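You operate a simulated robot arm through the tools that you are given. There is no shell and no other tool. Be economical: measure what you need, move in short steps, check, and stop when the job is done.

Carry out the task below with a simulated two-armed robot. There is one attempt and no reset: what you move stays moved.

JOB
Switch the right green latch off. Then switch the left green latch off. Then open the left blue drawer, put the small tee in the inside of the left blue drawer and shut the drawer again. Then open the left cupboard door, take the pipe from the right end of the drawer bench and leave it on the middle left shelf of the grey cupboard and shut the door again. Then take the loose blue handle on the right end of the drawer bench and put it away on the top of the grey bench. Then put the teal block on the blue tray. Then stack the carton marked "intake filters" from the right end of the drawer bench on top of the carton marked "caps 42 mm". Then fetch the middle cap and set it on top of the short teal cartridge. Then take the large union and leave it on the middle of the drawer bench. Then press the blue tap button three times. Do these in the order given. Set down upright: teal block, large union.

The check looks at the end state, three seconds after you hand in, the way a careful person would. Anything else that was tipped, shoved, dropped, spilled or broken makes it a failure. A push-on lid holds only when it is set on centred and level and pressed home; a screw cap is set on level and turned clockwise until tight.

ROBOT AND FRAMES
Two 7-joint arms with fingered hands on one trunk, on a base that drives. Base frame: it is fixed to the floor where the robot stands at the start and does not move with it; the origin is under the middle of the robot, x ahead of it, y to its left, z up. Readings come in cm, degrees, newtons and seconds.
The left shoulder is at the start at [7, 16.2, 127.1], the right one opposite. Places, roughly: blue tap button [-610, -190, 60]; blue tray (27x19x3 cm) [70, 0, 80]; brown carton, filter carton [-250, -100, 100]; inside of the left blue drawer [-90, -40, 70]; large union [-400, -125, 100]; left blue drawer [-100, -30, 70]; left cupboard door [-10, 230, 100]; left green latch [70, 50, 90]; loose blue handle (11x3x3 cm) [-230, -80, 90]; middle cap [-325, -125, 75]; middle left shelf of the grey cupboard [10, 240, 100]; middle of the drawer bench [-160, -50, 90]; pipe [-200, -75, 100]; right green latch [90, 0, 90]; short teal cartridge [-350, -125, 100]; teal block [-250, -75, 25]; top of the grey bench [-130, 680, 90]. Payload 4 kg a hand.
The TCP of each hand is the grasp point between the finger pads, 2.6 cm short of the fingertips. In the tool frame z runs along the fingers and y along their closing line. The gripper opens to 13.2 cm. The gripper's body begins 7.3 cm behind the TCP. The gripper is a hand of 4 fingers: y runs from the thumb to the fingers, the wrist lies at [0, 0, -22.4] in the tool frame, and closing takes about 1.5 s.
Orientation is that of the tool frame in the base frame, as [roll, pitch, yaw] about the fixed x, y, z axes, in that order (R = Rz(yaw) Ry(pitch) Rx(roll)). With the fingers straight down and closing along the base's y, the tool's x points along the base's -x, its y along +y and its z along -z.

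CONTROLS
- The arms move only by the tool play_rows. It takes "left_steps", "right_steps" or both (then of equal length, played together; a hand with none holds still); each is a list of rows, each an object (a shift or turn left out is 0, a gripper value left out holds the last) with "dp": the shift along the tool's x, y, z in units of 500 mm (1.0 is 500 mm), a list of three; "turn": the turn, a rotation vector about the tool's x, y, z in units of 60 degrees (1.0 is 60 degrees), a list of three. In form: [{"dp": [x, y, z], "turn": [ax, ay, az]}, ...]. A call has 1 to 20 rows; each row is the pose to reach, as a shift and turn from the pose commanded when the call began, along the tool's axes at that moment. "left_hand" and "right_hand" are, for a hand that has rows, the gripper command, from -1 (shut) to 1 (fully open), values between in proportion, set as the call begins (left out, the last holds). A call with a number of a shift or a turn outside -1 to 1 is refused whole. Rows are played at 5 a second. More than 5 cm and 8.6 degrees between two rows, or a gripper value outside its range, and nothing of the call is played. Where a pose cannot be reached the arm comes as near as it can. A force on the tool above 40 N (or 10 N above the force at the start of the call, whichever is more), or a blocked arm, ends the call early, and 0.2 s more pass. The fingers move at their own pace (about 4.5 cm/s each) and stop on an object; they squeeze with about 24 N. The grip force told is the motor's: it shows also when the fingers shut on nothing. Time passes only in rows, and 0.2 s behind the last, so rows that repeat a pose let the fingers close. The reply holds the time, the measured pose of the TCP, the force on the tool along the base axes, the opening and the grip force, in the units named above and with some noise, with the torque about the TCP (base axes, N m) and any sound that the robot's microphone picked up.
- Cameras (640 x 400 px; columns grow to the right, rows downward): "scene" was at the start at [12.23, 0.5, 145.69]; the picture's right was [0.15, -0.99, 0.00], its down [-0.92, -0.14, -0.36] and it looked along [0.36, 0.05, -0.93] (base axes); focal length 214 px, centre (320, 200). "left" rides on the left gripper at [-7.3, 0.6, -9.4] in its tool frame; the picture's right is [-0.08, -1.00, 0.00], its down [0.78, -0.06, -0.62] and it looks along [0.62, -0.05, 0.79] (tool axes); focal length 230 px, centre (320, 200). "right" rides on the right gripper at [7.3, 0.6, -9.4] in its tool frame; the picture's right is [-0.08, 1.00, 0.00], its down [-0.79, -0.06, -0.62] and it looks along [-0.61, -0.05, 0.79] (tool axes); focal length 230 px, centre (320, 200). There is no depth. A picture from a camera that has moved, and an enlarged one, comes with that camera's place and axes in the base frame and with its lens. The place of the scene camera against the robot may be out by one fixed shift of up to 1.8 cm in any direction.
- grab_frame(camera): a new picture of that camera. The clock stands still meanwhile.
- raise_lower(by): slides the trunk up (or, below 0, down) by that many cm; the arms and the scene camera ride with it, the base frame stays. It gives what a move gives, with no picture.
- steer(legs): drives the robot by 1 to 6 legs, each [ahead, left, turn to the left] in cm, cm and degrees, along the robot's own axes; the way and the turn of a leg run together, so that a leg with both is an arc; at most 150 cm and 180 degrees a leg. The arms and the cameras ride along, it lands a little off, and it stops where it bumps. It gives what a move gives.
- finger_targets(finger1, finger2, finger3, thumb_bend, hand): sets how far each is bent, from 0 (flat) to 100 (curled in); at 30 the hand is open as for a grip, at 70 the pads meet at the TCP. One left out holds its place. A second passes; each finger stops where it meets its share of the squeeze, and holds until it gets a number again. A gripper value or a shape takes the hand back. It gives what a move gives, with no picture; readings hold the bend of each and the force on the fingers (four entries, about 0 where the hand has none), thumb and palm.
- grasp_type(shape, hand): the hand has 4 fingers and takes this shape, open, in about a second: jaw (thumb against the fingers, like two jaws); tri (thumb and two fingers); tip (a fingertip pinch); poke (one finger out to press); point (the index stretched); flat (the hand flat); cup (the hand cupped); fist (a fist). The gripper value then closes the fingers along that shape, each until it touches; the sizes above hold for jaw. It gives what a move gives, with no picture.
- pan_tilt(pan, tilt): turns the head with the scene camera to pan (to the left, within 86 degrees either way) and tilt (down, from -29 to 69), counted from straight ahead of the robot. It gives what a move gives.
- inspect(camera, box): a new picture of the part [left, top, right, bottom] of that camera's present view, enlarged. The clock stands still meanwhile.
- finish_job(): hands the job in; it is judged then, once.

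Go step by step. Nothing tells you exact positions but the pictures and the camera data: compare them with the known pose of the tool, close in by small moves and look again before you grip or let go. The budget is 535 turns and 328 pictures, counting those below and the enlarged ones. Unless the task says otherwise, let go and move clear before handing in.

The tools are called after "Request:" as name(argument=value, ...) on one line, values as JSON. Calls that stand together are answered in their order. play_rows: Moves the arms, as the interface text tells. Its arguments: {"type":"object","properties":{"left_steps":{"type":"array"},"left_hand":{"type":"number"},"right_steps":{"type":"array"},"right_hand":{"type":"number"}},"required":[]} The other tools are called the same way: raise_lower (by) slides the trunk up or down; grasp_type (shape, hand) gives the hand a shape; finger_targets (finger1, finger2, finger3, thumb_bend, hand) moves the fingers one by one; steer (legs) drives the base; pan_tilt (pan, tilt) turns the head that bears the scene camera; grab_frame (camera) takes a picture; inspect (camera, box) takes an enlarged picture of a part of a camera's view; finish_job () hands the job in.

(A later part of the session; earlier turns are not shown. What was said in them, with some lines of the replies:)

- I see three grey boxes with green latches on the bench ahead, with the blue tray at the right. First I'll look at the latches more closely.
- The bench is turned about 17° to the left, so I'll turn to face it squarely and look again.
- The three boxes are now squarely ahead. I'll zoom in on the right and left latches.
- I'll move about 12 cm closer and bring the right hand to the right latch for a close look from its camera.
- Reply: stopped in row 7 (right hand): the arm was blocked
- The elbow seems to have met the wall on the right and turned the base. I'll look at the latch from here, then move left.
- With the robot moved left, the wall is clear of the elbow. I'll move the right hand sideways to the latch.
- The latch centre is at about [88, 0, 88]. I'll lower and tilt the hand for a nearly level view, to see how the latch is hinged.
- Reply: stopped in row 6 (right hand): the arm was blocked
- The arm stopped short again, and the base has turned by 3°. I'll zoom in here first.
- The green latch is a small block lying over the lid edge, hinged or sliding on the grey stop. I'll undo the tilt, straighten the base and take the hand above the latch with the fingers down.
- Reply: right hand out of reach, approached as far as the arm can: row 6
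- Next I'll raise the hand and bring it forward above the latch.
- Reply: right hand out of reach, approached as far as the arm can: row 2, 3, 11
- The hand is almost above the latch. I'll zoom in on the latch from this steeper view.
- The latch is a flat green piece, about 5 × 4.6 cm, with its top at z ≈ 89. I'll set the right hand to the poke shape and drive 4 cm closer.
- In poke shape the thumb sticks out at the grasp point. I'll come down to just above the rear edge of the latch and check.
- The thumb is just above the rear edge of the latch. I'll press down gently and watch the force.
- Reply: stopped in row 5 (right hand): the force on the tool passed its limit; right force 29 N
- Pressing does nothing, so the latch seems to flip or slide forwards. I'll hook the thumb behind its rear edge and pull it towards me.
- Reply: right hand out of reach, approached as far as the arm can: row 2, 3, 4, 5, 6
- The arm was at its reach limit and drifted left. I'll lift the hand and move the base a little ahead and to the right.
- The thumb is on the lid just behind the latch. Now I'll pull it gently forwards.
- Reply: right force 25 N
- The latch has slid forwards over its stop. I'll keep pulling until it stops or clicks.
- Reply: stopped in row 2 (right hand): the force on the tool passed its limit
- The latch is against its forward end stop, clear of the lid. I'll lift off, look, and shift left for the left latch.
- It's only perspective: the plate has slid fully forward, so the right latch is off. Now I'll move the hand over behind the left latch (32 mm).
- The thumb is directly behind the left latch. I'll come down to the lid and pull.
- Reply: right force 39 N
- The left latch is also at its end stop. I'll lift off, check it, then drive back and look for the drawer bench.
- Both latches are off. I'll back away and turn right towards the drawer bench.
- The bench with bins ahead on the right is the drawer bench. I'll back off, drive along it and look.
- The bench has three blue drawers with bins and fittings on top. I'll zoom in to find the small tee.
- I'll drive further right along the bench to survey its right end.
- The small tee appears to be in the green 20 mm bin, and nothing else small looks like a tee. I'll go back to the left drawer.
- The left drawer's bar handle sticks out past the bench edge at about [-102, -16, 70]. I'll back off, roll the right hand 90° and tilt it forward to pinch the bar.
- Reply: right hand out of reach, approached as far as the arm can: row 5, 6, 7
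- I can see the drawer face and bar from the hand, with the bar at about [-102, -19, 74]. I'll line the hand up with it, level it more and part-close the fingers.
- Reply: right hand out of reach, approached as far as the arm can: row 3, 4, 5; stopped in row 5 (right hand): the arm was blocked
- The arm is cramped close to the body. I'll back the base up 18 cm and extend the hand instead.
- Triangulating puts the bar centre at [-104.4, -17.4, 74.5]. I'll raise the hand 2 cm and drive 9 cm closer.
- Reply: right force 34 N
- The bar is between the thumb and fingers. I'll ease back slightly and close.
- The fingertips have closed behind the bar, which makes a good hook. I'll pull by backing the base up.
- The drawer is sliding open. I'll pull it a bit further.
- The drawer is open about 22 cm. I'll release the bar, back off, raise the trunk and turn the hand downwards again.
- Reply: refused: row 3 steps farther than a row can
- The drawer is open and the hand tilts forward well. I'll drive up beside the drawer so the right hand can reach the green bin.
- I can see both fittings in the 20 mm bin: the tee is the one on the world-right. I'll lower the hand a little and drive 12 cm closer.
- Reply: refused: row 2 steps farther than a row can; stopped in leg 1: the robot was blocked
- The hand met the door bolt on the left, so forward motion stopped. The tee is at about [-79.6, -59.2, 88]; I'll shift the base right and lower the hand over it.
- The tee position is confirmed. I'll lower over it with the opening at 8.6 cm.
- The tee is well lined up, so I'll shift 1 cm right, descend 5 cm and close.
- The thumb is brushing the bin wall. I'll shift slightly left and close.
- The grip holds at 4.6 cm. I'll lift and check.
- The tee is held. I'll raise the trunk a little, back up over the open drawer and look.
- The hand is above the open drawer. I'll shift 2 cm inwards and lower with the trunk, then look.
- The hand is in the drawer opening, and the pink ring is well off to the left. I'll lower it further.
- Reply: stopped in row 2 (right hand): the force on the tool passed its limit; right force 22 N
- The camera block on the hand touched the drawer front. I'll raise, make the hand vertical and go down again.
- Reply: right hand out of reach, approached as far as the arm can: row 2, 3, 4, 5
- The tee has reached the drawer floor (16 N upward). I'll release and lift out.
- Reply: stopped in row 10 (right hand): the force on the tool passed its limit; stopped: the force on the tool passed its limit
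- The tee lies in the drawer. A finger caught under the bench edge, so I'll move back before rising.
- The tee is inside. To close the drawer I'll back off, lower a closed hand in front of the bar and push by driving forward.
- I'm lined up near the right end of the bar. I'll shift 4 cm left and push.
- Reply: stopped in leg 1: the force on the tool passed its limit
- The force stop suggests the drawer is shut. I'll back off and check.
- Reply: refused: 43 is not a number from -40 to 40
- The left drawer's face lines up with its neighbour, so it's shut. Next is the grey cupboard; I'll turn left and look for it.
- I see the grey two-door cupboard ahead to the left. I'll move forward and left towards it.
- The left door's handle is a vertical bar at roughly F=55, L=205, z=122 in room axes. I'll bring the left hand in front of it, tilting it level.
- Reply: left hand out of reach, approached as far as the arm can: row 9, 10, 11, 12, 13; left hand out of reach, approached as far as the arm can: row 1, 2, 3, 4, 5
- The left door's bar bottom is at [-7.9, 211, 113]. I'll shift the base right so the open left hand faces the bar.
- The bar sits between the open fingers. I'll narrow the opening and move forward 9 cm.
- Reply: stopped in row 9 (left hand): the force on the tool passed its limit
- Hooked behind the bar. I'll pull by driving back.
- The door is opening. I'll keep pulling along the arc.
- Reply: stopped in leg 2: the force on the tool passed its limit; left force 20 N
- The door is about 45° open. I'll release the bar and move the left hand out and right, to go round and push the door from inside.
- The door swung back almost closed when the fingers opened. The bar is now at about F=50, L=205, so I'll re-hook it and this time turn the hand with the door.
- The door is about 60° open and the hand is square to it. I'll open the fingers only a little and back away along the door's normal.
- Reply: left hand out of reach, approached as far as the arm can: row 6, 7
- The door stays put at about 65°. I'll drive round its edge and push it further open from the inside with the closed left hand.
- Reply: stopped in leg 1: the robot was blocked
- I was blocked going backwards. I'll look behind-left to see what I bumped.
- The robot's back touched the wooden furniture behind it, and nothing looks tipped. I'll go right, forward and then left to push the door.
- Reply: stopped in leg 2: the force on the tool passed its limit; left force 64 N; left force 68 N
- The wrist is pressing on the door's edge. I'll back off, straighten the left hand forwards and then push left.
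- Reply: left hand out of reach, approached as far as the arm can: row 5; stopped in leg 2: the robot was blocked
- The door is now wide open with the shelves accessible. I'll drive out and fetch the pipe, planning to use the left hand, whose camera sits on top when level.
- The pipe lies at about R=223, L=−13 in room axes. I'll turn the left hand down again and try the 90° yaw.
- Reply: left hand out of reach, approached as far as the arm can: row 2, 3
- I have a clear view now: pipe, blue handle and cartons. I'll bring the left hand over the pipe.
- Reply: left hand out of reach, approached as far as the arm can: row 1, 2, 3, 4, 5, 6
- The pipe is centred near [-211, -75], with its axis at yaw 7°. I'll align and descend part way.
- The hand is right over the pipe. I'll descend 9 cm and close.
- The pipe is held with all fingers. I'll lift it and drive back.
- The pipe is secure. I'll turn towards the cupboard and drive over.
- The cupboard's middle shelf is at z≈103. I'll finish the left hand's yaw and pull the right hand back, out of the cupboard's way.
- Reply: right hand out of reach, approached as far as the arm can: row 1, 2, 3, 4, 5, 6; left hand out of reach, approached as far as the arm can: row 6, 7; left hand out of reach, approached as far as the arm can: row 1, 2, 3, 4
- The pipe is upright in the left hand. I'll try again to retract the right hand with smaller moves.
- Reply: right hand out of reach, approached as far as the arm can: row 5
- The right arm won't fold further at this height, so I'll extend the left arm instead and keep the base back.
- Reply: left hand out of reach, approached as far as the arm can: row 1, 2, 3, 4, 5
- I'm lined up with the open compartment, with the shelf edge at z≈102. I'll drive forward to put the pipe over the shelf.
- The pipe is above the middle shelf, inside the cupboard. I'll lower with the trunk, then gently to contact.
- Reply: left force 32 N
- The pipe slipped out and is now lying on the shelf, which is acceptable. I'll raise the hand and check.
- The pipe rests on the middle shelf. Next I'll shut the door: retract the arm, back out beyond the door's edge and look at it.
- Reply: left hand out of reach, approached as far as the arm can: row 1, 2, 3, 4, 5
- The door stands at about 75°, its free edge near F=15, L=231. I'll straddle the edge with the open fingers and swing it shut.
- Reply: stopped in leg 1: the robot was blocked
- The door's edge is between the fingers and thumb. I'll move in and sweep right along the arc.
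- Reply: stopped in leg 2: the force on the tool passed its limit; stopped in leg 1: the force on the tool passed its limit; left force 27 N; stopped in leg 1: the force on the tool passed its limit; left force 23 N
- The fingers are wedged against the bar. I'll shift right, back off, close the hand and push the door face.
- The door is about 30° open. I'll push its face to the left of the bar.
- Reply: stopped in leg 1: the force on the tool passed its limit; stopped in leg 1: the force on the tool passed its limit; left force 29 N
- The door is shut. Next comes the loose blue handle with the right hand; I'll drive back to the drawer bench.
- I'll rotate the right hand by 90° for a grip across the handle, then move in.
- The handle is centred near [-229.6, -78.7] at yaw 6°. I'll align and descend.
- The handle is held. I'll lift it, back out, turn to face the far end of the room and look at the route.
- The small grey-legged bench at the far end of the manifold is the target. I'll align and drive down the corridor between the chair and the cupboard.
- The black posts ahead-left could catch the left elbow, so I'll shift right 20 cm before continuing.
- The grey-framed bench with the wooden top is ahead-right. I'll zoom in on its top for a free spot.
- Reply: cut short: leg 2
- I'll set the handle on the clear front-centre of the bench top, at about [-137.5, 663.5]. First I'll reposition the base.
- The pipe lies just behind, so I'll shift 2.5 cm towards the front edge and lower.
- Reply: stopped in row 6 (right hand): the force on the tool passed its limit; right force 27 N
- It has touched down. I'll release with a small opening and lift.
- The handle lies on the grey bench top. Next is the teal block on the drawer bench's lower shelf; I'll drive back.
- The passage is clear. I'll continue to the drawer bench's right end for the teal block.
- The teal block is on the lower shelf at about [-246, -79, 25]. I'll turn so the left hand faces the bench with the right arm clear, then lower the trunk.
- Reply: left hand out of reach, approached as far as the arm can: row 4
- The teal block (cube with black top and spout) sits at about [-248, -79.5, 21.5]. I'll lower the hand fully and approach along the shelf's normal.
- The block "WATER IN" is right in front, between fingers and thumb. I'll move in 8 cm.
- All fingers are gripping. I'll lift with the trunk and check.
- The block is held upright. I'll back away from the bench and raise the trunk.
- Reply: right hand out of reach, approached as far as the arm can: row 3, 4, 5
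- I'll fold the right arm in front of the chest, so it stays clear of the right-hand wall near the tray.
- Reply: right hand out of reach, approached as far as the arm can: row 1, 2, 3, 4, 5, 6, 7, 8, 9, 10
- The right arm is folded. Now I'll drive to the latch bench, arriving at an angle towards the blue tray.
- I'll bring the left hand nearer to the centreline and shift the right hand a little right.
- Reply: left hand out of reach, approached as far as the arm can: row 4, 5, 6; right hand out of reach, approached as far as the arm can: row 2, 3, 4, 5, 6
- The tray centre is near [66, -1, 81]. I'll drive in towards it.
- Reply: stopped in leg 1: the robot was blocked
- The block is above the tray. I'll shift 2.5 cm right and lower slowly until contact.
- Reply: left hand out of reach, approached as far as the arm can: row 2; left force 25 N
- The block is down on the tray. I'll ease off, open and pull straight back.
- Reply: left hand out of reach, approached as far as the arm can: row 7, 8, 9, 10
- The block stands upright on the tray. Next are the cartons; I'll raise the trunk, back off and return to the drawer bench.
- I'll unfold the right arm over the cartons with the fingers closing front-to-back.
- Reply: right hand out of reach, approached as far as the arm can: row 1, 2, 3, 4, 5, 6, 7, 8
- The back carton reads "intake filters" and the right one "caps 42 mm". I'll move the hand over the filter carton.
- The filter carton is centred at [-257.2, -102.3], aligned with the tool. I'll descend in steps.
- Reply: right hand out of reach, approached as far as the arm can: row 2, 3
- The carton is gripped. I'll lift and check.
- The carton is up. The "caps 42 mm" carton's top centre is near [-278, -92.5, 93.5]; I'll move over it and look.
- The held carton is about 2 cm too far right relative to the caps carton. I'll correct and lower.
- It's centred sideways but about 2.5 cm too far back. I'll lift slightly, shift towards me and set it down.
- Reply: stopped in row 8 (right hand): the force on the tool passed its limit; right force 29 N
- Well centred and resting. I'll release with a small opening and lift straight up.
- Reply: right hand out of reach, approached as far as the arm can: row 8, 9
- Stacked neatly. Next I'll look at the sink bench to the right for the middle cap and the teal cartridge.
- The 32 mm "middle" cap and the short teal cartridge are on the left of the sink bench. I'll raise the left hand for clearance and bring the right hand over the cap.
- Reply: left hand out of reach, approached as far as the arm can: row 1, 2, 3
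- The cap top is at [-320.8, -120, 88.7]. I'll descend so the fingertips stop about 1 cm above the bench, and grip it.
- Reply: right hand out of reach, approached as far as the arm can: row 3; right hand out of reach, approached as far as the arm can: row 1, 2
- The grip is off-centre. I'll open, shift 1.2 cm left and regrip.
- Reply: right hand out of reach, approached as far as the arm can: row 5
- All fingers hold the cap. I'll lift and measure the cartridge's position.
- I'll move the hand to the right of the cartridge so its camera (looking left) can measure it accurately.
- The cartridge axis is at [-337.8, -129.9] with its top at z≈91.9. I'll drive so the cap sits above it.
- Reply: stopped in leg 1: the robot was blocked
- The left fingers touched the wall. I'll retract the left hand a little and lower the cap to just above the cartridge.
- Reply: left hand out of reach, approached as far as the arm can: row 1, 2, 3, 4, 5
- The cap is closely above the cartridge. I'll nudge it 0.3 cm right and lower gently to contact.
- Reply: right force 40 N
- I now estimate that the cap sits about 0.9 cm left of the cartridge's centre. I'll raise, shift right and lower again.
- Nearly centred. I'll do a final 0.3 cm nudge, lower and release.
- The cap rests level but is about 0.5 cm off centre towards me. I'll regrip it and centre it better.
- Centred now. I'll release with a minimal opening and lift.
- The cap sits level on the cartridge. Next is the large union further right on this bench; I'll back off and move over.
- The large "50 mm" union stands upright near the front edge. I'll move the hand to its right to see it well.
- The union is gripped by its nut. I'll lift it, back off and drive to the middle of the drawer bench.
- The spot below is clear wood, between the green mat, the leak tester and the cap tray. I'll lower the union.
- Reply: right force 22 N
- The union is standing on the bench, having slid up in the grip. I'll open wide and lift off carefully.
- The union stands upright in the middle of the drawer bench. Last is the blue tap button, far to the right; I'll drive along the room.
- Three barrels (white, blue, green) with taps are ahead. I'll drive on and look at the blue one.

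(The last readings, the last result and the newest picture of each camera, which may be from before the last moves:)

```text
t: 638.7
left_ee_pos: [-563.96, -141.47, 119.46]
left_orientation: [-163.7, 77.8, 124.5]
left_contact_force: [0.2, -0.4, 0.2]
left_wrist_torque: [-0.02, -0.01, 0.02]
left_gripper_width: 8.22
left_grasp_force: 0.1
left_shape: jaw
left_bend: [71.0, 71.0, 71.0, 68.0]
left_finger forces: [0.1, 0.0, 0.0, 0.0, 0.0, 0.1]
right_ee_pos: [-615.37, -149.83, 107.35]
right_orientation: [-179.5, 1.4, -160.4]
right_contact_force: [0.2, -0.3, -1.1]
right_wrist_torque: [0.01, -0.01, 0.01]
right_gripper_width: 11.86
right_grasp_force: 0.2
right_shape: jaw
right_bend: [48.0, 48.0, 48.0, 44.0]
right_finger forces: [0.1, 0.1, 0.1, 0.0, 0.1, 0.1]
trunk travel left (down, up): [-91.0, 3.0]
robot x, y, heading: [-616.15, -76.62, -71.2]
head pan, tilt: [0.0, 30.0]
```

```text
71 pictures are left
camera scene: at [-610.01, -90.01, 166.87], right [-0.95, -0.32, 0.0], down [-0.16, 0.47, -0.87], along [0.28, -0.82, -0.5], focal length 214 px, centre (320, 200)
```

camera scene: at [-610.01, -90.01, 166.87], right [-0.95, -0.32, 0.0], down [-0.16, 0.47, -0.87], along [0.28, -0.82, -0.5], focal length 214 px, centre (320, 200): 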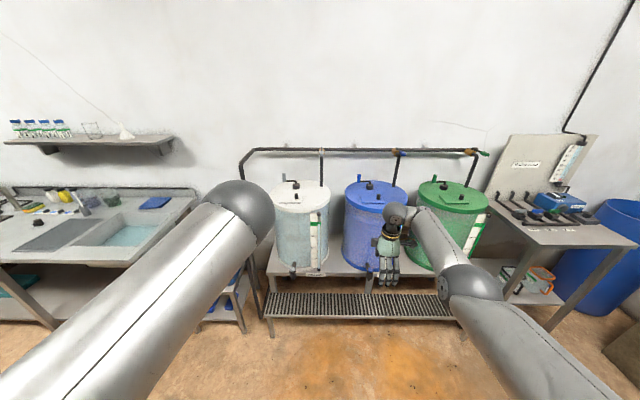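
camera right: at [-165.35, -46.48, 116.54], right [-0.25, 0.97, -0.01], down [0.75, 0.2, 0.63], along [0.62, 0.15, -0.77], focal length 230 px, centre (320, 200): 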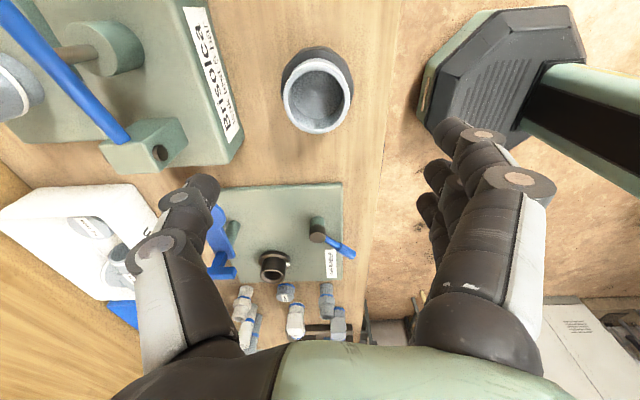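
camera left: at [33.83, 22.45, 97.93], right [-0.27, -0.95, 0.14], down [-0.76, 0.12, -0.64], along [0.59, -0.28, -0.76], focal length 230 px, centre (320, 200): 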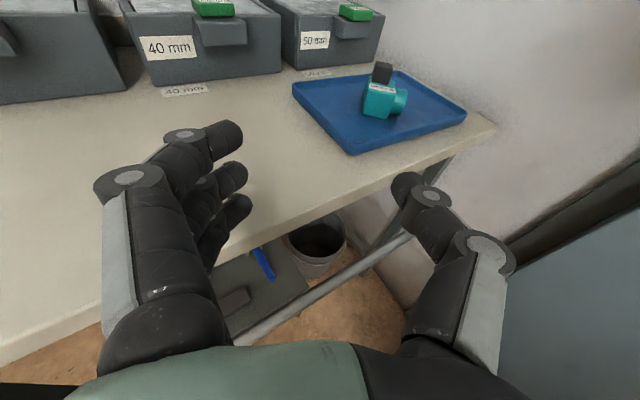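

Request:
inspect(camera="scene", box=[260, 170, 500, 320])

Request:
inspect(camera="scene", box=[340, 240, 420, 290])

```text
2.67 times, centred on (380, 245) of scene
camera zoom: at [-610.01, -90.01, 166.87], right [-0.95, -0.32, 0.0], down [-0.16, 0.47, -0.87], along [0.28, -0.82, -0.5], focal length 572 px, centre (160, 80)
```

zoom: 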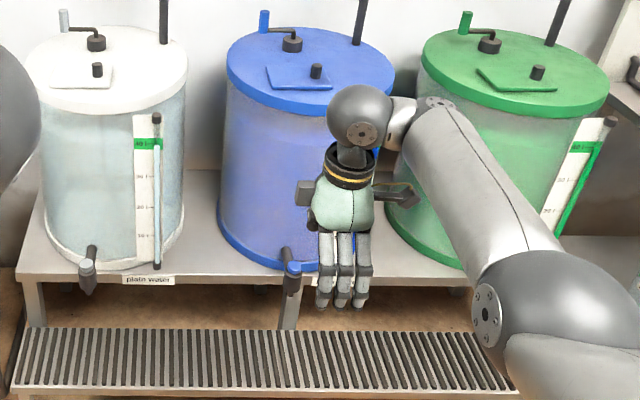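

```text
8.00 times, centred on (380, 265) of scene
camera zoom: at [-610.01, -90.01, 166.87], right [-0.95, -0.32, 0.0], down [-0.16, 0.47, -0.87], along [0.28, -0.82, -0.5], focal length 1716 px, centre (-160, -320)
```

zoom: 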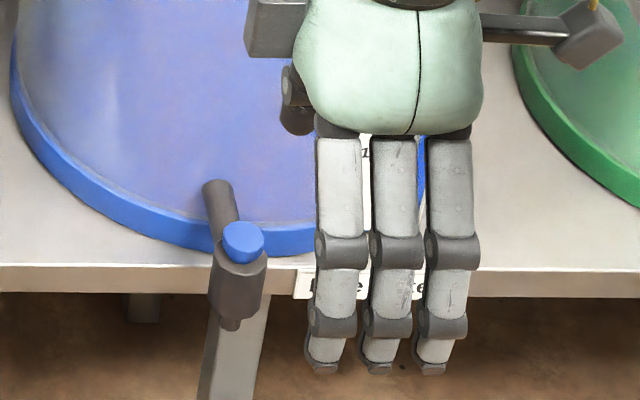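

The blue tap has a domed blue button on top of its spout. I'll turn the right hand to its default yaw in poke shape and angle the robot so the left arm stays clear.

Request:
play_rows(right_steps=[{"turn": [0, 0, 0.14]}, {"turn": [0, 0, 0.28]}, {"turn": [0, 0, 0.42]}, {"turn": [0, 0, 0.56]}, {"turn": [0, 0, 0.7]}, {"turn": [0, 0, 0.84]}, {"turn": [0, 0, 0.98]}])

Request:
play_rows(right_steps=[{"turn": [0, 0, 0.12]}])

Request:
grasp_type(hand="right", shape="poke")

Request:
steer(legs=[[0, -45, 0], [0, 0, 25]])

Request:
raise_lower(by=-30)

Request:
grab_frame(camera="right")

```text
t: 640.3
left_ee_pos: [-564.07, -141.59, 119.36]
left_orientation: [-163.7, 77.8, 124.3]
left_contact_force: [0.7, -0.1, -0.1]
left_wrist_torque: [-0.02, 0.01, 0.0]
left_gripper_width: 8.26
left_grasp_force: 0.0
left_shape: jaw
left_bend: [71.0, 71.0, 71.0, 68.0]
left_finger forces: [0.0, 0.1, 0.1, 0.1, 0.0, 0.0]
right_ee_pos: [-615.46, -149.71, 107.24]
right_orientation: [179.0, 1.0, 140.6]
right_contact_force: [-0.4, 0.2, 0.5]
right_wrist_torque: [0.0, -0.02, -0.02]
right_gripper_width: 11.83
right_grasp_force: 0.1
right_shape: jaw
right_bend: [48.0, 48.0, 48.0, 44.0]
right_finger forces: [0.1, 0.0, 0.0, 0.0, 0.1, 0.0]
trunk travel left (down, up): [-91.0, 3.0]
robot x, y, heading: [-616.27, -76.02, -71.5]
head pan, tilt: [0.0, 30.0]
```

```text
t: 640.7
left_ee_pos: [-564.02, -141.62, 119.37]
left_orientation: [-163.6, 77.8, 124.3]
left_contact_force: [0.3, -0.2, 0.1]
left_wrist_torque: [0.0, 0.01, 0.02]
left_gripper_width: 8.23
left_grasp_force: 0.1
left_shape: jaw
left_bend: [71.0, 71.0, 71.0, 68.0]
left_finger forces: [0.0, 0.0, 0.0, 0.1, 0.0, 0.1]
right_ee_pos: [-615.49, -149.71, 107.26]
right_orientation: [178.9, 0.9, 133.4]
right_contact_force: [0.6, 0.2, -0.2]
right_wrist_torque: [0.0, -0.02, 0.01]
right_gripper_width: 11.89
right_grasp_force: 0.1
right_shape: jaw
right_bend: [48.0, 48.0, 48.0, 44.0]
right_finger forces: [0.1, 0.0, 0.0, 0.0, 0.0, 0.0]
trunk travel left (down, up): [-91.0, 3.0]
robot x, y, heading: [-616.29, -76.54, -71.2]
head pan, tilt: [0.0, 30.0]
```

```text
t: 641.6
left_ee_pos: [-563.99, -141.67, 119.33]
left_orientation: [-163.7, 77.8, 124.3]
left_contact_force: [0.1, 0.1, 0.3]
left_wrist_torque: [0.04, 0.0, -0.06]
left_gripper_width: 8.22
left_grasp_force: 0.0
left_shape: jaw
left_bend: [71.0, 71.0, 71.0, 68.0]
left_finger forces: [0.0, 0.1, 0.0, 0.0, 0.0, 0.1]
right_ee_pos: [-615.5, -149.76, 107.26]
right_orientation: [178.9, 0.9, 133.5]
right_contact_force: [-0.4, -0.3, -0.1]
right_wrist_torque: [-0.02, 0.02, 0.02]
right_gripper_width: 0.0
right_grasp_force: 0.1
right_shape: poke
right_bend: [100.0, 100.0, 100.0, 46.0]
right_finger forces: [0.0, 0.0, 0.0, 0.0, 0.0, 0.0]
trunk travel left (down, up): [-91.0, 3.0]
robot x, y, heading: [-616.17, -75.97, -70.9]
head pan, tilt: [0.0, 30.0]
```

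```text
t: 645.6
left_ee_pos: [-585.23, -128.86, 119.47]
left_orientation: [-163.9, 77.8, 148.4]
left_contact_force: [-0.4, -0.7, -0.8]
left_wrist_torque: [0.01, 0.01, 0.03]
left_gripper_width: 8.21
left_grasp_force: 0.0
left_shape: jaw
left_bend: [71.0, 71.0, 71.0, 68.0]
left_finger forces: [0.1, 0.0, 0.1, 0.0, 0.0, 0.0]
right_ee_pos: [-628.87, -157.69, 107.19]
right_orientation: [178.8, 0.9, 157.7]
right_contact_force: [0.5, -1.1, -0.3]
right_wrist_torque: [0.01, -0.01, -0.02]
right_gripper_width: 0.0
right_grasp_force: 0.0
right_shape: poke
right_bend: [100.0, 100.0, 100.0, 46.0]
right_finger forces: [0.0, 0.0, 0.0, 0.0, 0.0, 0.0]
trunk travel left (down, up): [-91.0, 3.0]
robot x, y, heading: [-659.56, -90.87, -47.2]
head pan, tilt: [0.0, 30.0]
```

```text
t: 648.6
left_ee_pos: [-585.31, -128.82, 89.39]
left_orientation: [-163.7, 78.0, 148.6]
left_contact_force: [-0.7, -0.6, -0.1]
left_wrist_torque: [0.01, -0.04, -0.04]
left_gripper_width: 8.23
left_grasp_force: 0.0
left_shape: jaw
left_bend: [71.0, 71.0, 71.0, 68.0]
left_finger forces: [0.0, 0.0, 0.1, 0.1, 0.0, 0.0]
right_ee_pos: [-628.8, -157.64, 77.33]
right_orientation: [178.9, 0.9, 157.6]
right_contact_force: [0.2, 1.2, 0.5]
right_wrist_torque: [0.01, 0.0, 0.0]
right_gripper_width: 0.0
right_grasp_force: 0.1
right_shape: poke
right_bend: [100.0, 100.0, 100.0, 46.0]
right_finger forces: [0.0, 0.0, 0.1, 0.0, 0.0, 0.0]
trunk travel left (down, up): [-61.0, 33.0]
robot x, y, heading: [-659.73, -90.92, -46.9]
head pan, tilt: [0.0, 30.0]
```

```text
68 pictures are left
camera right: at [-635.66, -154.27, 86.52], right [0.45, 0.89, 0.02], down [0.69, -0.36, 0.63], along [0.57, -0.27, -0.78], focal length 230 px, centre (320, 200)
```

right: 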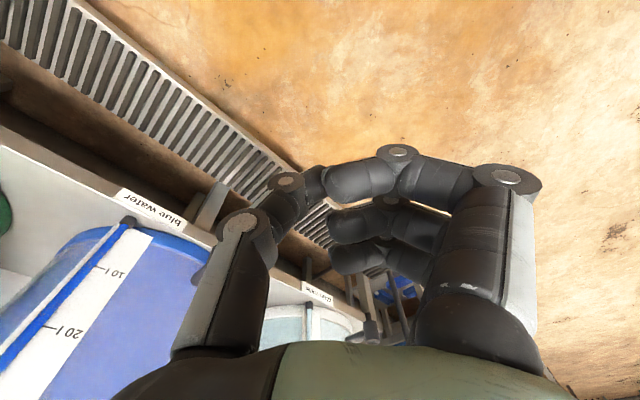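

Request:
play_rows(right_steps=[{"turn": [0, 0, 0.13]}, {"turn": [0, 0, 0.26]}, {"turn": [0, 0, 0.39]}, {"turn": [0, 0, 0.52]}, {"turn": [0, 0, 0.65]}, {"turn": [0, 0, 0.78]}, {"turn": [0, 0, 0.83]}])

Request:
grab_frame(camera="right")

```text
t: 650.2
left_ee_pos: [-585.27, -128.72, 89.51]
left_orientation: [-163.7, 77.8, 148.7]
left_contact_force: [-0.5, 0.1, 0.2]
left_wrist_torque: [0.01, -0.01, 0.0]
left_gripper_width: 8.22
left_grasp_force: 0.0
left_shape: jaw
left_bend: [71.0, 71.0, 71.0, 68.0]
left_finger forces: [0.0, 0.1, 0.0, 0.0, 0.0, 0.1]
right_ee_pos: [-628.83, -157.51, 77.27]
right_orientation: [178.6, -0.4, 107.9]
right_contact_force: [0.0, 0.4, 0.0]
right_wrist_torque: [-0.03, 0.0, 0.02]
right_gripper_width: 0.0
right_grasp_force: 0.1
right_shape: poke
right_bend: [100.0, 100.0, 100.0, 46.0]
right_finger forces: [0.0, 0.0, 0.0, 0.0, 0.1, 0.0]
trunk travel left (down, up): [-61.0, 33.0]
robot x, y, heading: [-660.13, -90.89, -47.1]
head pan, tilt: [0.0, 30.0]
```

```text
67 pictures are left
camera right: at [-630.8, -150.4, 86.66], right [0.97, 0.23, 0.02], down [0.17, -0.77, 0.61], along [0.16, -0.59, -0.79], focal length 230 px, centre (320, 200)
```

right: 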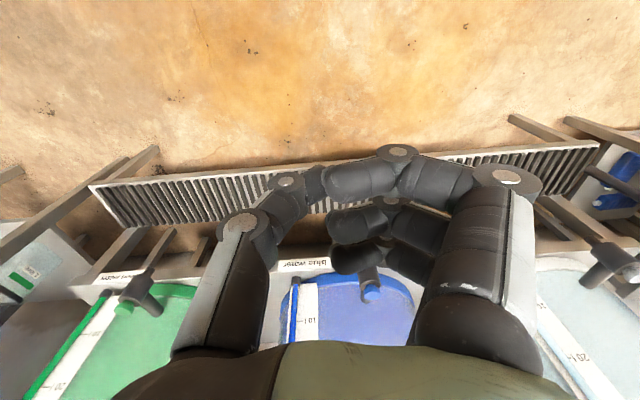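

Request:
inspect(camera="right", box=[330, 240, 430, 315])

Request:
inspect(camera="right", box=[540, 220, 640, 295])

```text
5.33 times, centred on (380, 278) of right
camera zoom: at [-630.8, -150.4, 86.66], right [0.97, 0.23, 0.02], down [0.17, -0.77, 0.61], along [0.16, -0.59, -0.79], focal length 1227 px, centre (0, -213)
```

zoom: 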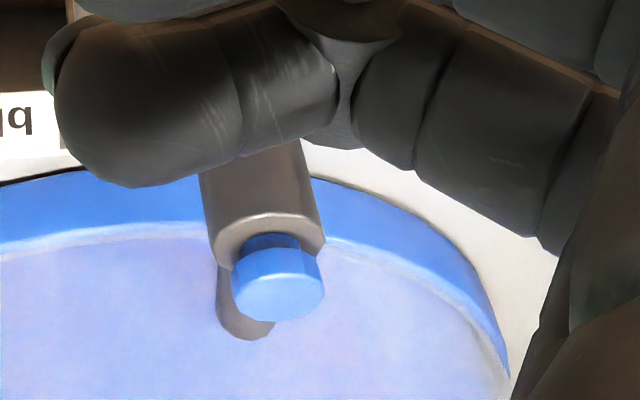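

```text
5.33 times, centred on (590, 258) of right
camera zoom: at [-630.8, -150.4, 86.66], right [0.97, 0.23, 0.02], down [0.17, -0.77, 0.61], along [0.16, -0.59, -0.79], focal length 1227 px, centre (-1120, -107)
```

zoom: 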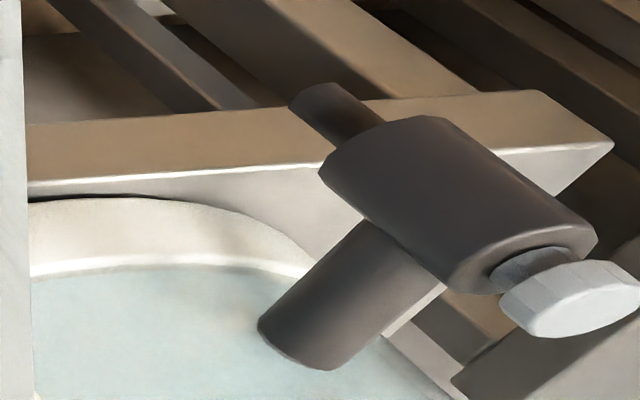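

The button faces up at about [-611.5, -187, 63.5]. I'll tilt the hand slightly and move closer for a better measurement.

Request:
steer(legs=[[24, -4, 0]])

Request:
play_rows(right_steps=[{"turn": [0, -0.13, 0]}, {"turn": [0, -0.25, 0]}])

Request:
grab_frame(camera="right")

```text
t: 652.0
left_ee_pos: [-572.26, -148.65, 89.47]
left_orientation: [-163.8, 77.8, 148.6]
left_contact_force: [-0.6, 0.8, -0.2]
left_wrist_torque: [0.0, -0.01, 0.01]
left_gripper_width: 8.23
left_grasp_force: 0.0
left_shape: jaw
left_bend: [71.0, 71.0, 71.0, 68.0]
left_finger forces: [0.1, 0.0, 0.1, 0.0, 0.0, 0.0]
right_ee_pos: [-615.75, -177.11, 77.39]
right_orientation: [178.6, -0.4, 107.9]
right_contact_force: [-0.6, 0.5, -0.3]
right_wrist_torque: [0.02, 0.02, 0.02]
right_gripper_width: 0.0
right_grasp_force: 0.1
right_shape: poke
right_bend: [100.0, 100.0, 100.0, 46.0]
right_finger forces: [0.0, 0.0, 0.1, 0.0, 0.0, 0.0]
trunk travel left (down, up): [-61.0, 33.0]
robot x, y, heading: [-646.73, -110.72, -47.1]
head pan, tilt: [0.0, 30.0]
```

```text
t: 652.6
left_ee_pos: [-572.25, -148.54, 89.45]
left_orientation: [-163.9, 77.8, 148.4]
left_contact_force: [0.1, 0.2, 0.4]
left_wrist_torque: [0.0, 0.02, 0.03]
left_gripper_width: 8.22
left_grasp_force: 0.1
left_shape: jaw
left_bend: [71.0, 71.0, 71.0, 68.0]
left_finger forces: [0.0, 0.1, 0.0, 0.0, 0.0, 0.1]
right_ee_pos: [-615.93, -177.21, 77.26]
right_orientation: [178.5, 14.9, 107.5]
right_contact_force: [0.0, -0.7, -0.2]
right_wrist_torque: [-0.01, 0.0, 0.0]
right_gripper_width: 0.0
right_grasp_force: 0.1
right_shape: poke
right_bend: [100.0, 100.0, 100.0, 46.0]
right_finger forces: [0.1, 0.1, 0.1, 0.1, 0.0, 0.1]
trunk travel left (down, up): [-61.0, 33.0]
robot x, y, heading: [-646.73, -110.52, -46.7]
head pan, tilt: [0.0, 30.0]
```

```text
64 pictures are left
camera right: at [-618.48, -168.03, 84.42], right [0.97, 0.23, 0.04], down [0.11, -0.6, 0.79], along [0.21, -0.77, -0.61], focal length 230 px, centre (320, 200)
```

right: 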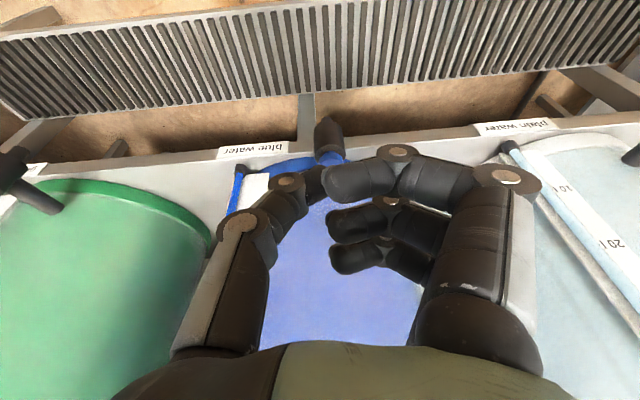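

The button is at [-612.2, -185.4, 64.4]. I'll move the thumb to just above it.

Request:
play_rows(right_steps=[{"dp": [-0.08, 0.01, 0.021]}, {"dp": [-0.16, 0.021, 0.043]}, {"dp": [-0.136, 0.021, 0.13]}, {"dp": [-0.112, 0.021, 0.21]}])

Request:
grab_frame(camera="right")

Request:
pan_tilt(pan=-25, tilt=45)

Request:
grab_frame(camera="scene")

```text
t: 653.6
left_ee_pos: [-572.24, -148.63, 89.37]
left_orientation: [-163.7, 77.7, 148.6]
left_contact_force: [-0.2, -0.1, 0.5]
left_wrist_torque: [-0.03, 0.0, 0.0]
left_gripper_width: 8.24
left_grasp_force: 0.0
left_shape: jaw
left_bend: [71.0, 71.0, 71.0, 68.0]
left_finger forces: [0.0, 0.0, 0.0, 0.0, 0.0, 0.0]
right_ee_pos: [-612.01, -184.75, 68.68]
right_orientation: [178.7, 14.8, 107.6]
right_contact_force: [-0.4, 0.1, -0.3]
right_wrist_torque: [-0.01, 0.02, -0.02]
right_gripper_width: 0.01
right_grasp_force: 0.0
right_shape: poke
right_bend: [100.0, 100.0, 100.0, 46.0]
right_finger forces: [0.0, 0.0, 0.0, 0.1, 0.1, 0.1]
trunk travel left (down, up): [-61.0, 33.0]
robot x, y, heading: [-646.54, -110.79, -47.1]
head pan, tilt: [0.0, 30.0]
```

```text
63 pictures are left
camera right: at [-614.51, -175.53, 75.84], right [0.97, 0.24, 0.04], down [0.11, -0.6, 0.8], along [0.21, -0.77, -0.6], focal length 230 px, centre (320, 200)
```

right: 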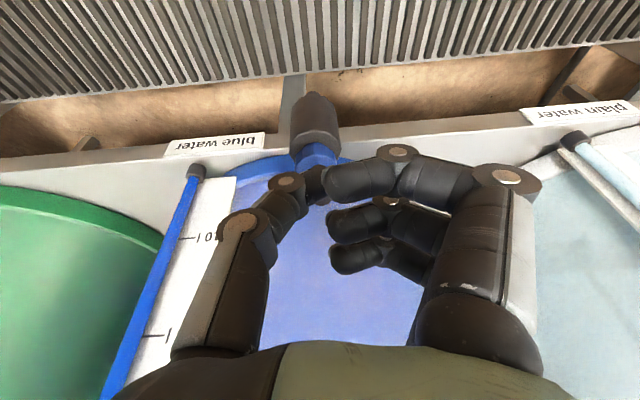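

```text
t: 654.5
left_ee_pos: [-572.2, -148.52, 89.39]
left_orientation: [-163.7, 77.7, 148.6]
left_contact_force: [0.1, 0.7, 0.1]
left_wrist_torque: [0.03, 0.0, -0.02]
left_gripper_width: 8.24
left_grasp_force: 0.1
left_shape: jaw
left_bend: [71.0, 71.0, 71.0, 68.0]
left_finger forces: [0.0, 0.0, 0.0, 0.1, 0.1, 0.0]
right_ee_pos: [-611.85, -184.66, 68.74]
right_orientation: [178.6, 14.7, 107.6]
right_contact_force: [-0.1, -0.1, -0.3]
right_wrist_torque: [0.0, -0.02, 0.02]
right_gripper_width: 0.0
right_grasp_force: 0.0
right_shape: poke
right_bend: [100.0, 100.0, 100.0, 46.0]
right_finger forces: [0.0, 0.0, 0.0, 0.1, 0.0, 0.0]
trunk travel left (down, up): [-61.0, 33.0]
robot x, y, heading: [-646.62, -110.7, -47.2]
head pan, tilt: [-25.0, 45.0]
```

```text
62 pictures are left
camera scene: at [-639.05, -122.41, 134.61], right [-0.95, -0.31, 0.0], down [-0.22, 0.67, -0.71], along [0.22, -0.67, -0.71], focal length 214 px, centre (320, 200)
```

scene: 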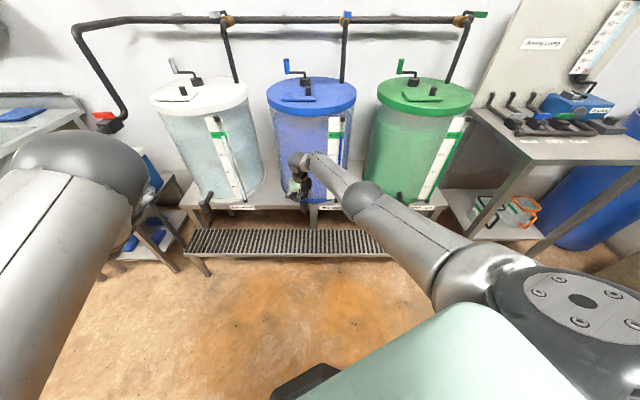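

The thumb is just above the button. First press: I'll go down slowly and watch the force.

Request:
play_rows(right_steps=[{"dp": [0.004, -0.01, 0.014]}, {"dp": [0.008, -0.01, 0.029]}, {"dp": [0.01, -0.01, 0.038]}, {"dp": [0.012, -0.01, 0.046]}, {"dp": [0.014, -0.01, 0.054]}, {"dp": [0.016, -0.01, 0.062]}])

Request:
inspect(camera="right", box=[240, 80, 400, 220])

```text
t: 655.9
left_ee_pos: [-572.31, -148.57, 89.39]
left_orientation: [-163.7, 77.8, 148.6]
left_contact_force: [-0.2, -0.3, -0.9]
left_wrist_torque: [0.0, 0.0, 0.0]
left_gripper_width: 8.27
left_grasp_force: 0.2
left_shape: jaw
left_bend: [71.0, 71.0, 71.0, 68.0]
left_finger forces: [0.0, 0.0, 0.1, 0.0, 0.0, 0.1]
right_ee_pos: [-612.6, -184.56, 65.42]
right_orientation: [178.6, 14.8, 107.6]
right_contact_force: [0.6, -1.0, 0.0]
right_wrist_torque: [0.01, -0.03, 0.0]
right_gripper_width: 0.01
right_grasp_force: 0.1
right_shape: poke
right_bend: [100.0, 100.0, 100.0, 46.0]
right_finger forces: [0.0, 0.0, 0.0, 0.0, 0.1, 0.0]
trunk travel left (down, up): [-61.0, 33.0]
robot x, y, heading: [-646.63, -110.66, -46.7]
head pan, tilt: [-25.0, 45.0]
```

```text
2.86 times, centred on (320, 150) of right
camera zoom: at [-615.11, -175.44, 72.54], right [0.97, 0.24, 0.04], down [0.11, -0.6, 0.79], along [0.21, -0.77, -0.61], focal length 657 px, centre (320, 343)
```

zoom: 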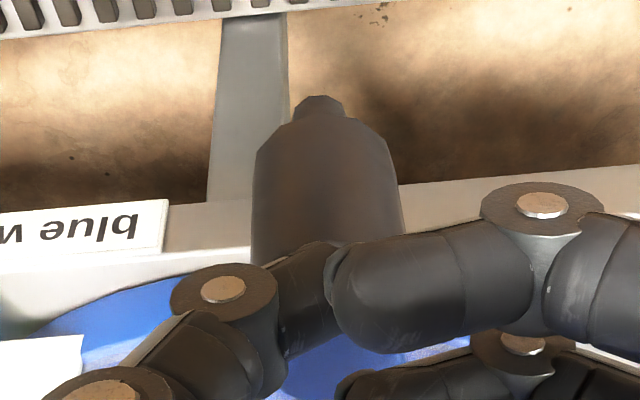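

Request:
play_rows(right_steps=[{"dp": [0.002, 0, 0.008]}, {"dp": [0.004, 0, 0.016]}, {"dp": [0.006, 0, 0.024]}, {"dp": [0.008, 0, 0.032]}, {"dp": [0.01, 0, 0.04]}, {"dp": [0.012, 0, 0.048]}])

Request:
inspect(camera="right", box=[220, 80, 420, 220])

```text
t: 657.3
left_ee_pos: [-572.12, -148.6, 89.27]
left_orientation: [-163.8, 77.9, 148.5]
left_contact_force: [0.5, -1.2, -1.2]
left_wrist_torque: [-0.03, -0.03, 0.01]
left_gripper_width: 8.23
left_grasp_force: 0.0
left_shape: jaw
left_bend: [71.0, 71.0, 71.0, 68.0]
left_finger forces: [0.0, 0.1, 0.0, 0.0, 0.0, 0.0]
right_ee_pos: [-612.63, -184.1, 62.22]
right_orientation: [178.9, 14.0, 107.8]
right_contact_force: [-7.5, 11.3, 5.9]
right_wrist_torque: [0.24, 0.15, -0.02]
right_gripper_width: 0.0
right_grasp_force: 0.0
right_shape: poke
right_bend: [100.0, 100.0, 100.0, 46.0]
right_finger forces: [0.0, 0.0, 0.0, 0.0, 13.7, 0.0]
trunk travel left (down, up): [-61.0, 33.0]
robot x, y, heading: [-646.83, -110.77, -46.8]
head pan, tilt: [-25.0, 45.0]
```

```text
2.86 times, centred on (320, 150) of right
camera zoom: at [-615.24, -174.99, 69.59], right [0.97, 0.24, 0.04], down [0.12, -0.61, 0.79], along [0.21, -0.76, -0.62], focal length 657 px, centre (320, 343)
```

zoom: 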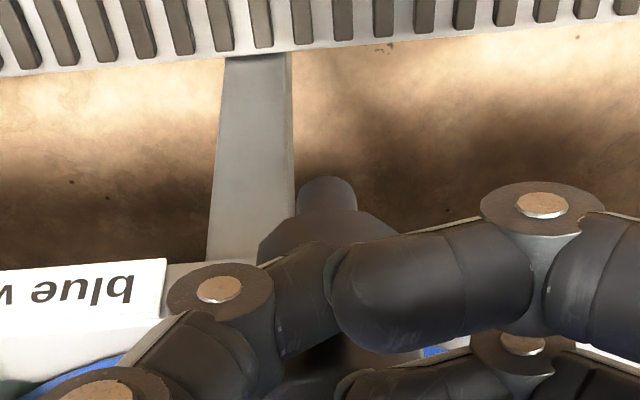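

The thumb came down in front of the button. I'll rise, move 1.8 cm further forward and press again.

Request:
play_rows(right_steps=[{"dp": [-0.02, 0, -0.07]}, {"dp": [-0.029, 0.005, -0.106]}, {"dp": [-0.063, 0.005, -0.097]}, {"dp": [-0.063, 0.005, -0.097]}])

Request:
grab_frame(camera="right")

Request:
play_rows(right_steps=[{"dp": [0.004, 0, 0.014]}, {"dp": [0.007, 0, 0.025]}, {"dp": [0.009, 0, 0.033]}, {"dp": [0.011, 0, 0.04]}, {"dp": [0.013, 0, 0.047]}, {"dp": [0.015, 0, 0.054]}])

```text
t: 658.3
left_ee_pos: [-572.31, -148.61, 89.41]
left_orientation: [-163.8, 77.9, 148.5]
left_contact_force: [-0.6, -0.2, -0.1]
left_wrist_torque: [-0.04, 0.0, 0.02]
left_gripper_width: 8.24
left_grasp_force: 0.0
left_shape: jaw
left_bend: [71.0, 71.0, 71.0, 68.0]
left_finger forces: [0.0, 0.1, 0.0, 0.0, 0.1, 0.0]
right_ee_pos: [-611.79, -186.48, 68.51]
right_orientation: [178.5, 14.7, 107.6]
right_contact_force: [-0.6, -0.4, 0.4]
right_wrist_torque: [0.03, 0.03, 0.0]
right_gripper_width: 0.0
right_grasp_force: 0.1
right_shape: poke
right_bend: [100.0, 100.0, 100.0, 46.0]
right_finger forces: [0.0, 0.0, 0.0, 0.0, 0.1, 0.1]
trunk travel left (down, up): [-61.0, 33.0]
robot x, y, heading: [-646.82, -110.42, -47.0]
head pan, tilt: [-25.0, 45.0]
```

```text
59 pictures are left
camera right: at [-614.36, -177.16, 75.63], right [0.97, 0.24, 0.04], down [0.11, -0.6, 0.79], along [0.21, -0.77, -0.61], focal length 230 px, centre (320, 200)
```

right: 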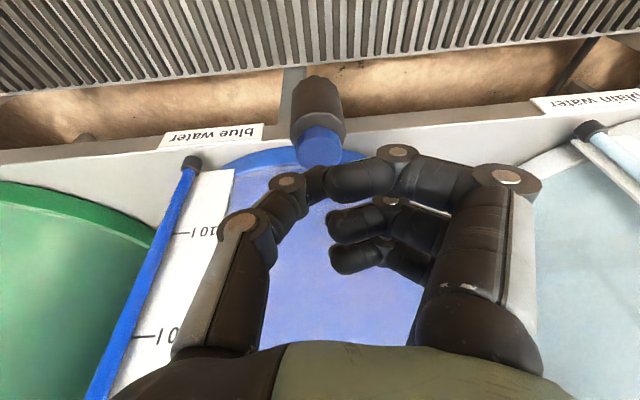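

```text
t: 659.7
left_ee_pos: [-572.27, -148.54, 89.54]
left_orientation: [-163.8, 77.9, 148.8]
left_contact_force: [-0.1, 0.3, -0.4]
left_wrist_torque: [0.01, 0.0, -0.01]
left_gripper_width: 8.23
left_grasp_force: 0.1
left_shape: jaw
left_bend: [71.0, 71.0, 71.0, 68.0]
left_finger forces: [0.0, 0.0, 0.1, 0.0, 0.0, 0.0]
right_ee_pos: [-612.05, -185.8, 66.18]
right_orientation: [178.5, 14.9, 107.5]
right_contact_force: [0.6, -1.1, 2.6]
right_wrist_torque: [-0.01, -0.03, -0.01]
right_gripper_width: 0.0
right_grasp_force: 0.1
right_shape: poke
right_bend: [100.0, 100.0, 100.0, 46.0]
right_finger forces: [0.1, 0.0, 0.0, 0.1, 2.6, 0.1]
right hand out of reach, approached as far as the arm can: row 3, 4, 5, 6
trunk travel left (down, up): [-61.0, 33.0]
robot x, y, heading: [-646.82, -110.47, -47.1]
head pan, tilt: [-25.0, 45.0]
heard: click
```

I heard a click, so the first press is done. I'll release by rising and check that nothing else clicks.

Request:
play_rows(right_steps=[{"dp": [-0.008, 0, -0.03]}, {"dp": [-0.015, 0, -0.054]}, {"dp": [-0.015, 0, -0.054]}])

Request:
play_rows(right_steps=[{"dp": [0.004, 0, 0.014]}, {"dp": [0.007, 0, 0.025]}, {"dp": [0.009, 0, 0.033]}, {"dp": [0.011, 0, 0.04]}, {"dp": [0.013, 0, 0.047]}, {"dp": [0.015, 0, 0.054]}])

```text
t: 660.5
left_ee_pos: [-572.29, -148.44, 89.42]
left_orientation: [-163.8, 77.8, 148.4]
left_contact_force: [1.1, -0.2, -0.3]
left_wrist_torque: [0.01, -0.01, 0.01]
left_gripper_width: 8.23
left_grasp_force: 0.0
left_shape: jaw
left_bend: [71.0, 71.0, 71.0, 68.0]
left_finger forces: [0.0, 0.0, 0.0, 0.0, 0.1, 0.0]
right_ee_pos: [-612.22, -185.82, 68.94]
right_orientation: [178.5, 14.7, 107.6]
right_contact_force: [-0.2, 0.5, -0.1]
right_wrist_torque: [-0.02, 0.02, -0.01]
right_gripper_width: 0.0
right_grasp_force: 0.1
right_shape: poke
right_bend: [100.0, 100.0, 100.0, 46.0]
right_finger forces: [0.0, 0.0, 0.1, 0.0, 0.0, 0.1]
trunk travel left (down, up): [-61.0, 33.0]
robot x, y, heading: [-646.94, -110.55, -47.0]
head pan, tilt: [-25.0, 45.0]
```

```text
t: 661.9
left_ee_pos: [-572.28, -148.52, 89.3]
left_orientation: [-163.7, 77.8, 148.7]
left_contact_force: [0.1, -0.6, -0.3]
left_wrist_torque: [-0.01, 0.01, -0.05]
left_gripper_width: 8.23
left_grasp_force: 0.1
left_shape: jaw
left_bend: [71.0, 71.0, 71.0, 68.0]
left_finger forces: [0.0, 0.1, 0.0, 0.1, 0.0, 0.0]
right_ee_pos: [-612.04, -185.79, 66.21]
right_orientation: [178.5, 14.8, 107.7]
right_contact_force: [0.7, -0.3, 3.4]
right_wrist_torque: [-0.02, 0.0, -0.03]
right_gripper_width: 0.02
right_grasp_force: 0.1
right_shape: poke
right_bend: [100.0, 100.0, 100.0, 46.0]
right_finger forces: [0.0, 0.0, 0.0, 0.0, 2.9, 0.1]
trunk travel left (down, up): [-61.0, 33.0]
robot x, y, heading: [-646.57, -110.43, -46.9]
head pan, tilt: [-25.0, 45.0]
heard: click
```

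Second click. I'll rise and press a third time.

Request:
play_rows(right_steps=[{"dp": [-0.008, 0, -0.03]}, {"dp": [-0.015, 0, -0.054]}, {"dp": [-0.015, 0, -0.054]}])

Request:
play_rows(right_steps=[{"dp": [0.004, 0, 0.014]}, {"dp": [0.007, 0, 0.025]}, {"dp": [0.009, 0, 0.033]}, {"dp": [0.011, 0, 0.04]}, {"dp": [0.013, 0, 0.047]}, {"dp": [0.015, 0, 0.054]}])

```text
t: 662.7
left_ee_pos: [-572.23, -148.58, 89.41]
left_orientation: [-163.8, 77.8, 148.5]
left_contact_force: [0.3, 0.4, -0.5]
left_wrist_torque: [-0.01, -0.01, 0.0]
left_gripper_width: 8.23
left_grasp_force: 0.0
left_shape: jaw
left_bend: [71.0, 71.0, 71.0, 68.0]
left_finger forces: [0.0, 0.0, 0.1, 0.0, 0.0, 0.0]
right_ee_pos: [-612.17, -185.81, 69.07]
right_orientation: [178.5, 14.7, 107.6]
right_contact_force: [-0.8, -0.6, 0.6]
right_wrist_torque: [-0.03, 0.0, 0.01]
right_gripper_width: 0.02
right_grasp_force: 0.1
right_shape: poke
right_bend: [100.0, 100.0, 100.0, 46.0]
right_finger forces: [0.0, 0.0, 0.0, 0.0, 0.0, 0.0]
trunk travel left (down, up): [-61.0, 33.0]
robot x, y, heading: [-646.96, -110.5, -47.0]
head pan, tilt: [-25.0, 45.0]
```

```text
t: 664.1
left_ee_pos: [-572.08, -148.59, 89.47]
left_orientation: [-163.6, 77.9, 148.7]
left_contact_force: [0.5, 0.3, -0.4]
left_wrist_torque: [-0.02, -0.02, -0.02]
left_gripper_width: 8.22
left_grasp_force: 0.1
left_shape: jaw
left_bend: [71.0, 71.0, 71.0, 68.0]
left_finger forces: [0.0, 0.1, 0.1, 0.1, 0.1, 0.0]
right_ee_pos: [-612.15, -185.8, 66.33]
right_orientation: [178.4, 14.8, 107.6]
right_contact_force: [0.3, 0.1, 2.7]
right_wrist_torque: [0.01, 0.0, 0.01]
right_gripper_width: 0.0
right_grasp_force: 0.1
right_shape: poke
right_bend: [100.0, 100.0, 100.0, 46.0]
right_finger forces: [0.0, 0.1, 0.1, 0.1, 2.8, 0.0]
trunk travel left (down, up): [-61.0, 33.0]
robot x, y, heading: [-646.89, -110.19, -46.9]
head pan, tilt: [-25.0, 45.0]
heard: click
```

Third click. I'll lift the hand away and back off.

Request:
play_rows(right_steps=[{"dp": [-0.015, 0, -0.054]}, {"dp": [-0.03, 0, -0.11]}, {"dp": [-0.045, 0, -0.17]}])

Request:
steer(legs=[[-35, 15, 0]])

Request:
raise_lower(by=28)

Request:
grab_frame(camera="scene")

```text
t: 664.9
left_ee_pos: [-572.31, -148.6, 89.47]
left_orientation: [-163.8, 77.9, 148.6]
left_contact_force: [-1.3, -0.2, 0.4]
left_wrist_torque: [0.0, 0.0, -0.01]
left_gripper_width: 8.23
left_grasp_force: 0.0
left_shape: jaw
left_bend: [71.0, 71.0, 71.0, 68.0]
left_finger forces: [0.0, 0.0, 0.1, 0.0, 0.0, 0.0]
right_ee_pos: [-612.43, -185.94, 74.94]
right_orientation: [178.7, 14.7, 107.6]
right_contact_force: [0.4, 0.1, 0.8]
right_wrist_torque: [-0.03, -0.04, 0.01]
right_gripper_width: 0.0
right_grasp_force: 0.0
right_shape: poke
right_bend: [100.0, 100.0, 100.0, 46.0]
right_finger forces: [0.0, 0.0, 0.0, 0.0, 0.1, 0.0]
trunk travel left (down, up): [-61.0, 33.0]
robot x, y, heading: [-646.81, -110.55, -47.1]
head pan, tilt: [-25.0, 45.0]
```

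```text
t: 667.3
left_ee_pos: [-585.11, -112.64, 89.41]
left_orientation: [-163.8, 77.8, 148.7]
left_contact_force: [-0.1, -0.1, 0.1]
left_wrist_torque: [0.01, -0.03, 0.02]
left_gripper_width: 8.25
left_grasp_force: 0.1
left_shape: jaw
left_bend: [71.0, 71.0, 71.0, 68.0]
left_finger forces: [0.0, 0.1, 0.1, 0.0, 0.0, 0.0]
right_ee_pos: [-625.28, -149.96, 75.03]
right_orientation: [178.6, 14.7, 107.6]
right_contact_force: [-1.1, 0.3, 0.0]
right_wrist_torque: [0.0, 0.01, 0.0]
right_gripper_width: 0.0
right_grasp_force: 0.1
right_shape: poke
right_bend: [100.0, 100.0, 100.0, 46.0]
right_finger forces: [0.0, 0.1, 0.0, 0.0, 0.0, 0.1]
trunk travel left (down, up): [-61.0, 33.0]
robot x, y, heading: [-659.42, -74.9, -46.8]
head pan, tilt: [-25.0, 45.0]
```

```text
t: 670.1
left_ee_pos: [-585.14, -112.65, 117.37]
left_orientation: [-163.6, 77.8, 148.5]
left_contact_force: [-0.1, 0.7, -0.6]
left_wrist_torque: [-0.01, 0.0, 0.02]
left_gripper_width: 8.22
left_grasp_force: 0.0
left_shape: jaw
left_bend: [71.0, 71.0, 71.0, 68.0]
left_finger forces: [0.0, 0.1, 0.0, 0.1, 0.0, 0.1]
right_ee_pos: [-625.27, -149.97, 102.96]
right_orientation: [178.6, 14.7, 107.6]
right_contact_force: [-0.4, -0.4, 0.2]
right_wrist_torque: [-0.01, 0.0, 0.03]
right_gripper_width: 0.01
right_grasp_force: 0.1
right_shape: poke
right_bend: [100.0, 100.0, 100.0, 46.0]
right_finger forces: [0.0, 0.0, 0.0, 0.1, 0.1, 0.0]
trunk travel left (down, up): [-89.0, 5.0]
robot x, y, heading: [-659.6, -74.81, -46.6]
head pan, tilt: [-25.0, 45.0]
```

```text
58 pictures are left
camera scene: at [-651.91, -86.47, 162.61], right [-0.95, -0.31, 0.0], down [-0.22, 0.67, -0.71], along [0.22, -0.67, -0.71], focal length 214 px, centre (320, 200)
```

scene: 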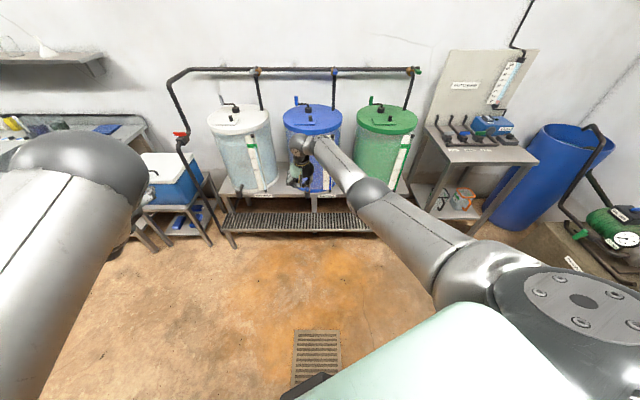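

Every step is done and both hands are clear, so I'm handing in.

Request:
finish_job()

```text
The job is handed in.
```

All ten steps were done in the order given and I've handed the job in; I haven't seen the result of the check.

Three things could matter to it:
- **Pipe:** it slipped from the hand as I set it down, so it is lying on its side on the middle left shelf of the cupboard.
- **Middle cap:** it sits level on the short teal cartridge, a few millimetres off centre.
- **Bumps:** the base and arms touched the door and wall, the cupboard door edge, and some wooden furniture behind the robot. I saw nothing tipped or moved there.
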